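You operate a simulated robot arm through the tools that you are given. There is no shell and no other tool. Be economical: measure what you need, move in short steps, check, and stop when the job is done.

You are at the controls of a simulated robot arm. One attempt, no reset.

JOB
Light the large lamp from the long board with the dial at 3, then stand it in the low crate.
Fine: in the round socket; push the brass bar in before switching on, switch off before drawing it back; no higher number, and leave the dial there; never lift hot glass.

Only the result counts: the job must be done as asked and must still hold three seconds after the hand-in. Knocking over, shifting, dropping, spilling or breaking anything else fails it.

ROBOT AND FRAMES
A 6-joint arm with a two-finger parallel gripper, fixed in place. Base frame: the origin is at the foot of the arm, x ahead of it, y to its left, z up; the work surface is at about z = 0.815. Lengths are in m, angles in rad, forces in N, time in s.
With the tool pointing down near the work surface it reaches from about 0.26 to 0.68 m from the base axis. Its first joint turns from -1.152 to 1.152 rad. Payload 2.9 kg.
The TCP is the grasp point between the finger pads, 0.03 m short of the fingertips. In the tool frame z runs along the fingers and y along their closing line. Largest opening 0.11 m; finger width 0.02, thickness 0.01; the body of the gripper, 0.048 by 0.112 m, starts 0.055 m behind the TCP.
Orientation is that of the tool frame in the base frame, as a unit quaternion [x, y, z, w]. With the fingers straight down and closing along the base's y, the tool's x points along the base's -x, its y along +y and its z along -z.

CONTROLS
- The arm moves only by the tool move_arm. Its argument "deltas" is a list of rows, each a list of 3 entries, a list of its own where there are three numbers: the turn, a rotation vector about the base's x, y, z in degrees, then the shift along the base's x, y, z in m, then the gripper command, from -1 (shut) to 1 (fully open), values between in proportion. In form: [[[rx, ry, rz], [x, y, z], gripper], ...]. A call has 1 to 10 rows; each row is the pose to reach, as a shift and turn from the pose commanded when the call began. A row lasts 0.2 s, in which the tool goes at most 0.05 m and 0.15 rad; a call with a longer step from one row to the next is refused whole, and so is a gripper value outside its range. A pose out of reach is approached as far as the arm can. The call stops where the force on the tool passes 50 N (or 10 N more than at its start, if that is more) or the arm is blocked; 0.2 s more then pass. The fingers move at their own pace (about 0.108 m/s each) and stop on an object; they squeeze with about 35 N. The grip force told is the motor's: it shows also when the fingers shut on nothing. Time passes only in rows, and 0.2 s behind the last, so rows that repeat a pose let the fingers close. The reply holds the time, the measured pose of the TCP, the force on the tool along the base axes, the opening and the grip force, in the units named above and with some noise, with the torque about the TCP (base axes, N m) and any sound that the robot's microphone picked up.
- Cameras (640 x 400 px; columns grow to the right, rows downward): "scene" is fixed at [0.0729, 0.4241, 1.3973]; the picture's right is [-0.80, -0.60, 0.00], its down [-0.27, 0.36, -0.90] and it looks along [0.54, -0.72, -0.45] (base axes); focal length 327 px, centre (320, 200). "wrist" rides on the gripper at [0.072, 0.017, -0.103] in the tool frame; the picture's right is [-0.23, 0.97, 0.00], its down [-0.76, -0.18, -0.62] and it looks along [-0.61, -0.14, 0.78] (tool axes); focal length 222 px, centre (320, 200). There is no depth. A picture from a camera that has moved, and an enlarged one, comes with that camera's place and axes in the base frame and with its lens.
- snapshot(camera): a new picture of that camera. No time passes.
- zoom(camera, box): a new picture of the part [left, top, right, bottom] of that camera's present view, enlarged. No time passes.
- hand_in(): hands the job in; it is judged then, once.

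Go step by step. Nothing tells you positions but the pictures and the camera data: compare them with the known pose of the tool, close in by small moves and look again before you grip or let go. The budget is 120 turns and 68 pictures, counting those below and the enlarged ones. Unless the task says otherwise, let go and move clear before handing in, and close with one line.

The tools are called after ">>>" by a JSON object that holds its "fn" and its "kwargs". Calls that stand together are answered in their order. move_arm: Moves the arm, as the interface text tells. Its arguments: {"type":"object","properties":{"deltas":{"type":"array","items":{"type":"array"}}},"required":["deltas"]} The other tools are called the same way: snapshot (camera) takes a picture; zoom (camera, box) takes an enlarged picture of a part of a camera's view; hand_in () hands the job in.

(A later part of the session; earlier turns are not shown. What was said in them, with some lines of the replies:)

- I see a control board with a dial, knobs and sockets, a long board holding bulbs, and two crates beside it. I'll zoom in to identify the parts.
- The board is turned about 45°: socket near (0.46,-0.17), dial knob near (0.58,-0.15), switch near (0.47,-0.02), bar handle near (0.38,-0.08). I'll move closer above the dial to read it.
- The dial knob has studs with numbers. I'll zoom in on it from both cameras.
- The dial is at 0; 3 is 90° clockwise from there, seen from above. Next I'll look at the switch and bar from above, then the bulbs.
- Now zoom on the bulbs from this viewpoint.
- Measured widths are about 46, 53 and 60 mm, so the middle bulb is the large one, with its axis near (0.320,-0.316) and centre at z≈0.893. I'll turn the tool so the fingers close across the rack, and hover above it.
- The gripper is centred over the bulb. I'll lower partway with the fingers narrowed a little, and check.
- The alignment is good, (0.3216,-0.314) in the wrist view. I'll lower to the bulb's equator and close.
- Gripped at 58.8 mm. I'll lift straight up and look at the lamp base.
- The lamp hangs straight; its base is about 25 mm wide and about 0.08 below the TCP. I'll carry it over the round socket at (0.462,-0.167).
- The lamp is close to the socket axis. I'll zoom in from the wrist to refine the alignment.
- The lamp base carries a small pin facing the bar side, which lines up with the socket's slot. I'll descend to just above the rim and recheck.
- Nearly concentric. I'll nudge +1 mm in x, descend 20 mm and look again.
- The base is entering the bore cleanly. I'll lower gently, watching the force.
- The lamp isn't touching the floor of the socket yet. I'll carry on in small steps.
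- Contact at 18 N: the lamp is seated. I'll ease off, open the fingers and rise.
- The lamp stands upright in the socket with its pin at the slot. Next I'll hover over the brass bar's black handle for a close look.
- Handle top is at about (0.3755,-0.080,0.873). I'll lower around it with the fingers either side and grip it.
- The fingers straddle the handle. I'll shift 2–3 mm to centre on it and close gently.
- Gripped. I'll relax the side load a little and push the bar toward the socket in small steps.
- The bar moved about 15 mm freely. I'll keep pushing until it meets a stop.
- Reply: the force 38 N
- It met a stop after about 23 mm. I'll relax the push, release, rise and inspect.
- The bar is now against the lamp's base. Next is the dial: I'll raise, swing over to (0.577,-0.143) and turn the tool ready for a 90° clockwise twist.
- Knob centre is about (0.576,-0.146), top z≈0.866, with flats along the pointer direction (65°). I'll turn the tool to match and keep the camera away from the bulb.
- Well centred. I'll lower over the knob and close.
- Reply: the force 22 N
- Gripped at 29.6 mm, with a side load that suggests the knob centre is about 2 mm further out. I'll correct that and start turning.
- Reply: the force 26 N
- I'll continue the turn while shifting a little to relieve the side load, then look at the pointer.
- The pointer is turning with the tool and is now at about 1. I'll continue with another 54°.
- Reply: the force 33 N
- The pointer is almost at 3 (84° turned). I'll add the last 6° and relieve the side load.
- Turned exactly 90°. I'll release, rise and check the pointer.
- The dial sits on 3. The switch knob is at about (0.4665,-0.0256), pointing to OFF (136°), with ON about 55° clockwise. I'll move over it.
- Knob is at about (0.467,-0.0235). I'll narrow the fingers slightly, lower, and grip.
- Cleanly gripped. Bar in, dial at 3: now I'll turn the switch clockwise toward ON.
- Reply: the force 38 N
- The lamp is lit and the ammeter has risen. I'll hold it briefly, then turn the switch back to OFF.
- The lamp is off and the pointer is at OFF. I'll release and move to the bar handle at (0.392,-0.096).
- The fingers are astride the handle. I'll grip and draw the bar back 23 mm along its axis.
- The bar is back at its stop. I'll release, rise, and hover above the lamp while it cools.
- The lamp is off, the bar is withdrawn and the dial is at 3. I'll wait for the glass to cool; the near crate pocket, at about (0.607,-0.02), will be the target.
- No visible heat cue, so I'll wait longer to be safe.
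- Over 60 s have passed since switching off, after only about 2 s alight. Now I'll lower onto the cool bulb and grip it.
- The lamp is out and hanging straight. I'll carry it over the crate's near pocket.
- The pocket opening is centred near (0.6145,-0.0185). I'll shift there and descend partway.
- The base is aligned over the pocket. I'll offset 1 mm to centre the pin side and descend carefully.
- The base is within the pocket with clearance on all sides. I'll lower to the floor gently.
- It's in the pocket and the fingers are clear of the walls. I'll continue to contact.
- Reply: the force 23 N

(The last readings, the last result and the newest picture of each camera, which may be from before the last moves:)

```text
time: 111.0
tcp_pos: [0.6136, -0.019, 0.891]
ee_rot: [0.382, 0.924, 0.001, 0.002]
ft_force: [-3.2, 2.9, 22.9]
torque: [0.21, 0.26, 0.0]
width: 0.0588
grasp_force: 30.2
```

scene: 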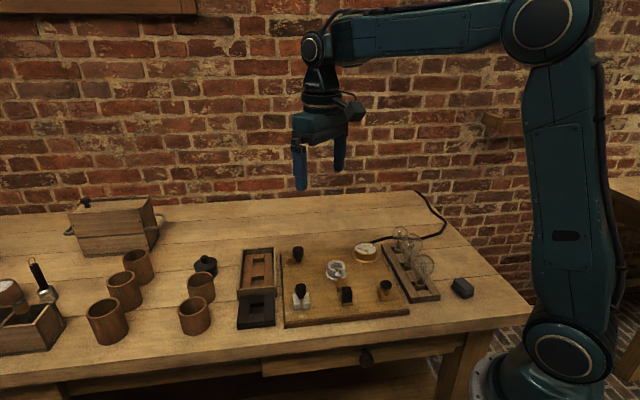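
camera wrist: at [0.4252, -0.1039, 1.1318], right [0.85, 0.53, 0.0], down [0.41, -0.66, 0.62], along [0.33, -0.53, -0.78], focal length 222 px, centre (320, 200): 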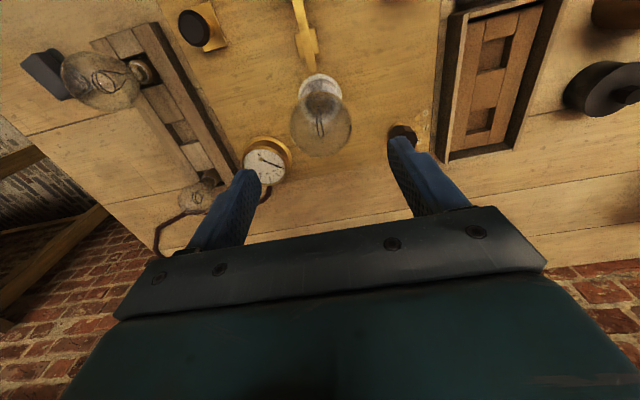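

Contact with the floor at 23 N: the lamp is seated. I'll ease off, open and rise.

>>> {"fn": "move_arm", "kwargs": {"deltas": [[[0, 0, 0], [0, 0, 0.0025], -0.3], [[0, 0, 0], [0, 0, 0.0025], 0.2], [[0, 0, 0], [0, 0, 0.0025], 0.5], [[0, 0, 0], [0, 0, 0.0025], 0.5], [[0, 0, 0], [0, 0, 0.03], 0.5], [[0, 0, 0], [0, 0, 0.07], 0.5], [[0, 0, 0], [0, 0, 0.12], 0.5], [[0, 0, 0], [-0.03, 0.02, 0.15], 0.5]]}}

>>> {"fn": "zoom", "kwargs": {"camera": "scene", "box": [210, 215, 400, 325]}}

```text
time: 112.8
tcp_pos: [0.5851, -0.0006, 1.0371]
ee_rot: [0.382, 0.924, 0.0, 0.0]
ft_force: [0.3, 0.0, 0.3]
torque: [-0.02, -0.04, 0.01]
width: 0.0823
grasp_force: 0.0
```

```text
3.37 times, centred on (305, 270) of scene
camera zoom: at [0.073, 0.4241, 1.3973], right [-0.8, -0.6, 0.0], down [-0.27, 0.36, -0.9], along [0.54, -0.72, -0.45], focal length 1103 px, centre (370, -36)
```

zoom: 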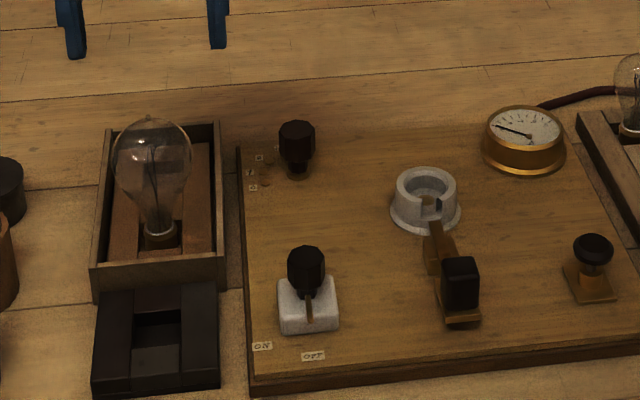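

The large lamp stands upright in the low crate, the switch is off, the bar is withdrawn and the dial is at 3. The gripper is clear, so I'm handing in.

>>> {"fn": "hand_in", "kwargs": {}}

```text
The job is handed in.
```

I lit the large lamp in the round socket with the dial at 3, switched it off, let it cool for about 60 s, and stood it in the low crate. The dial is still at 3.
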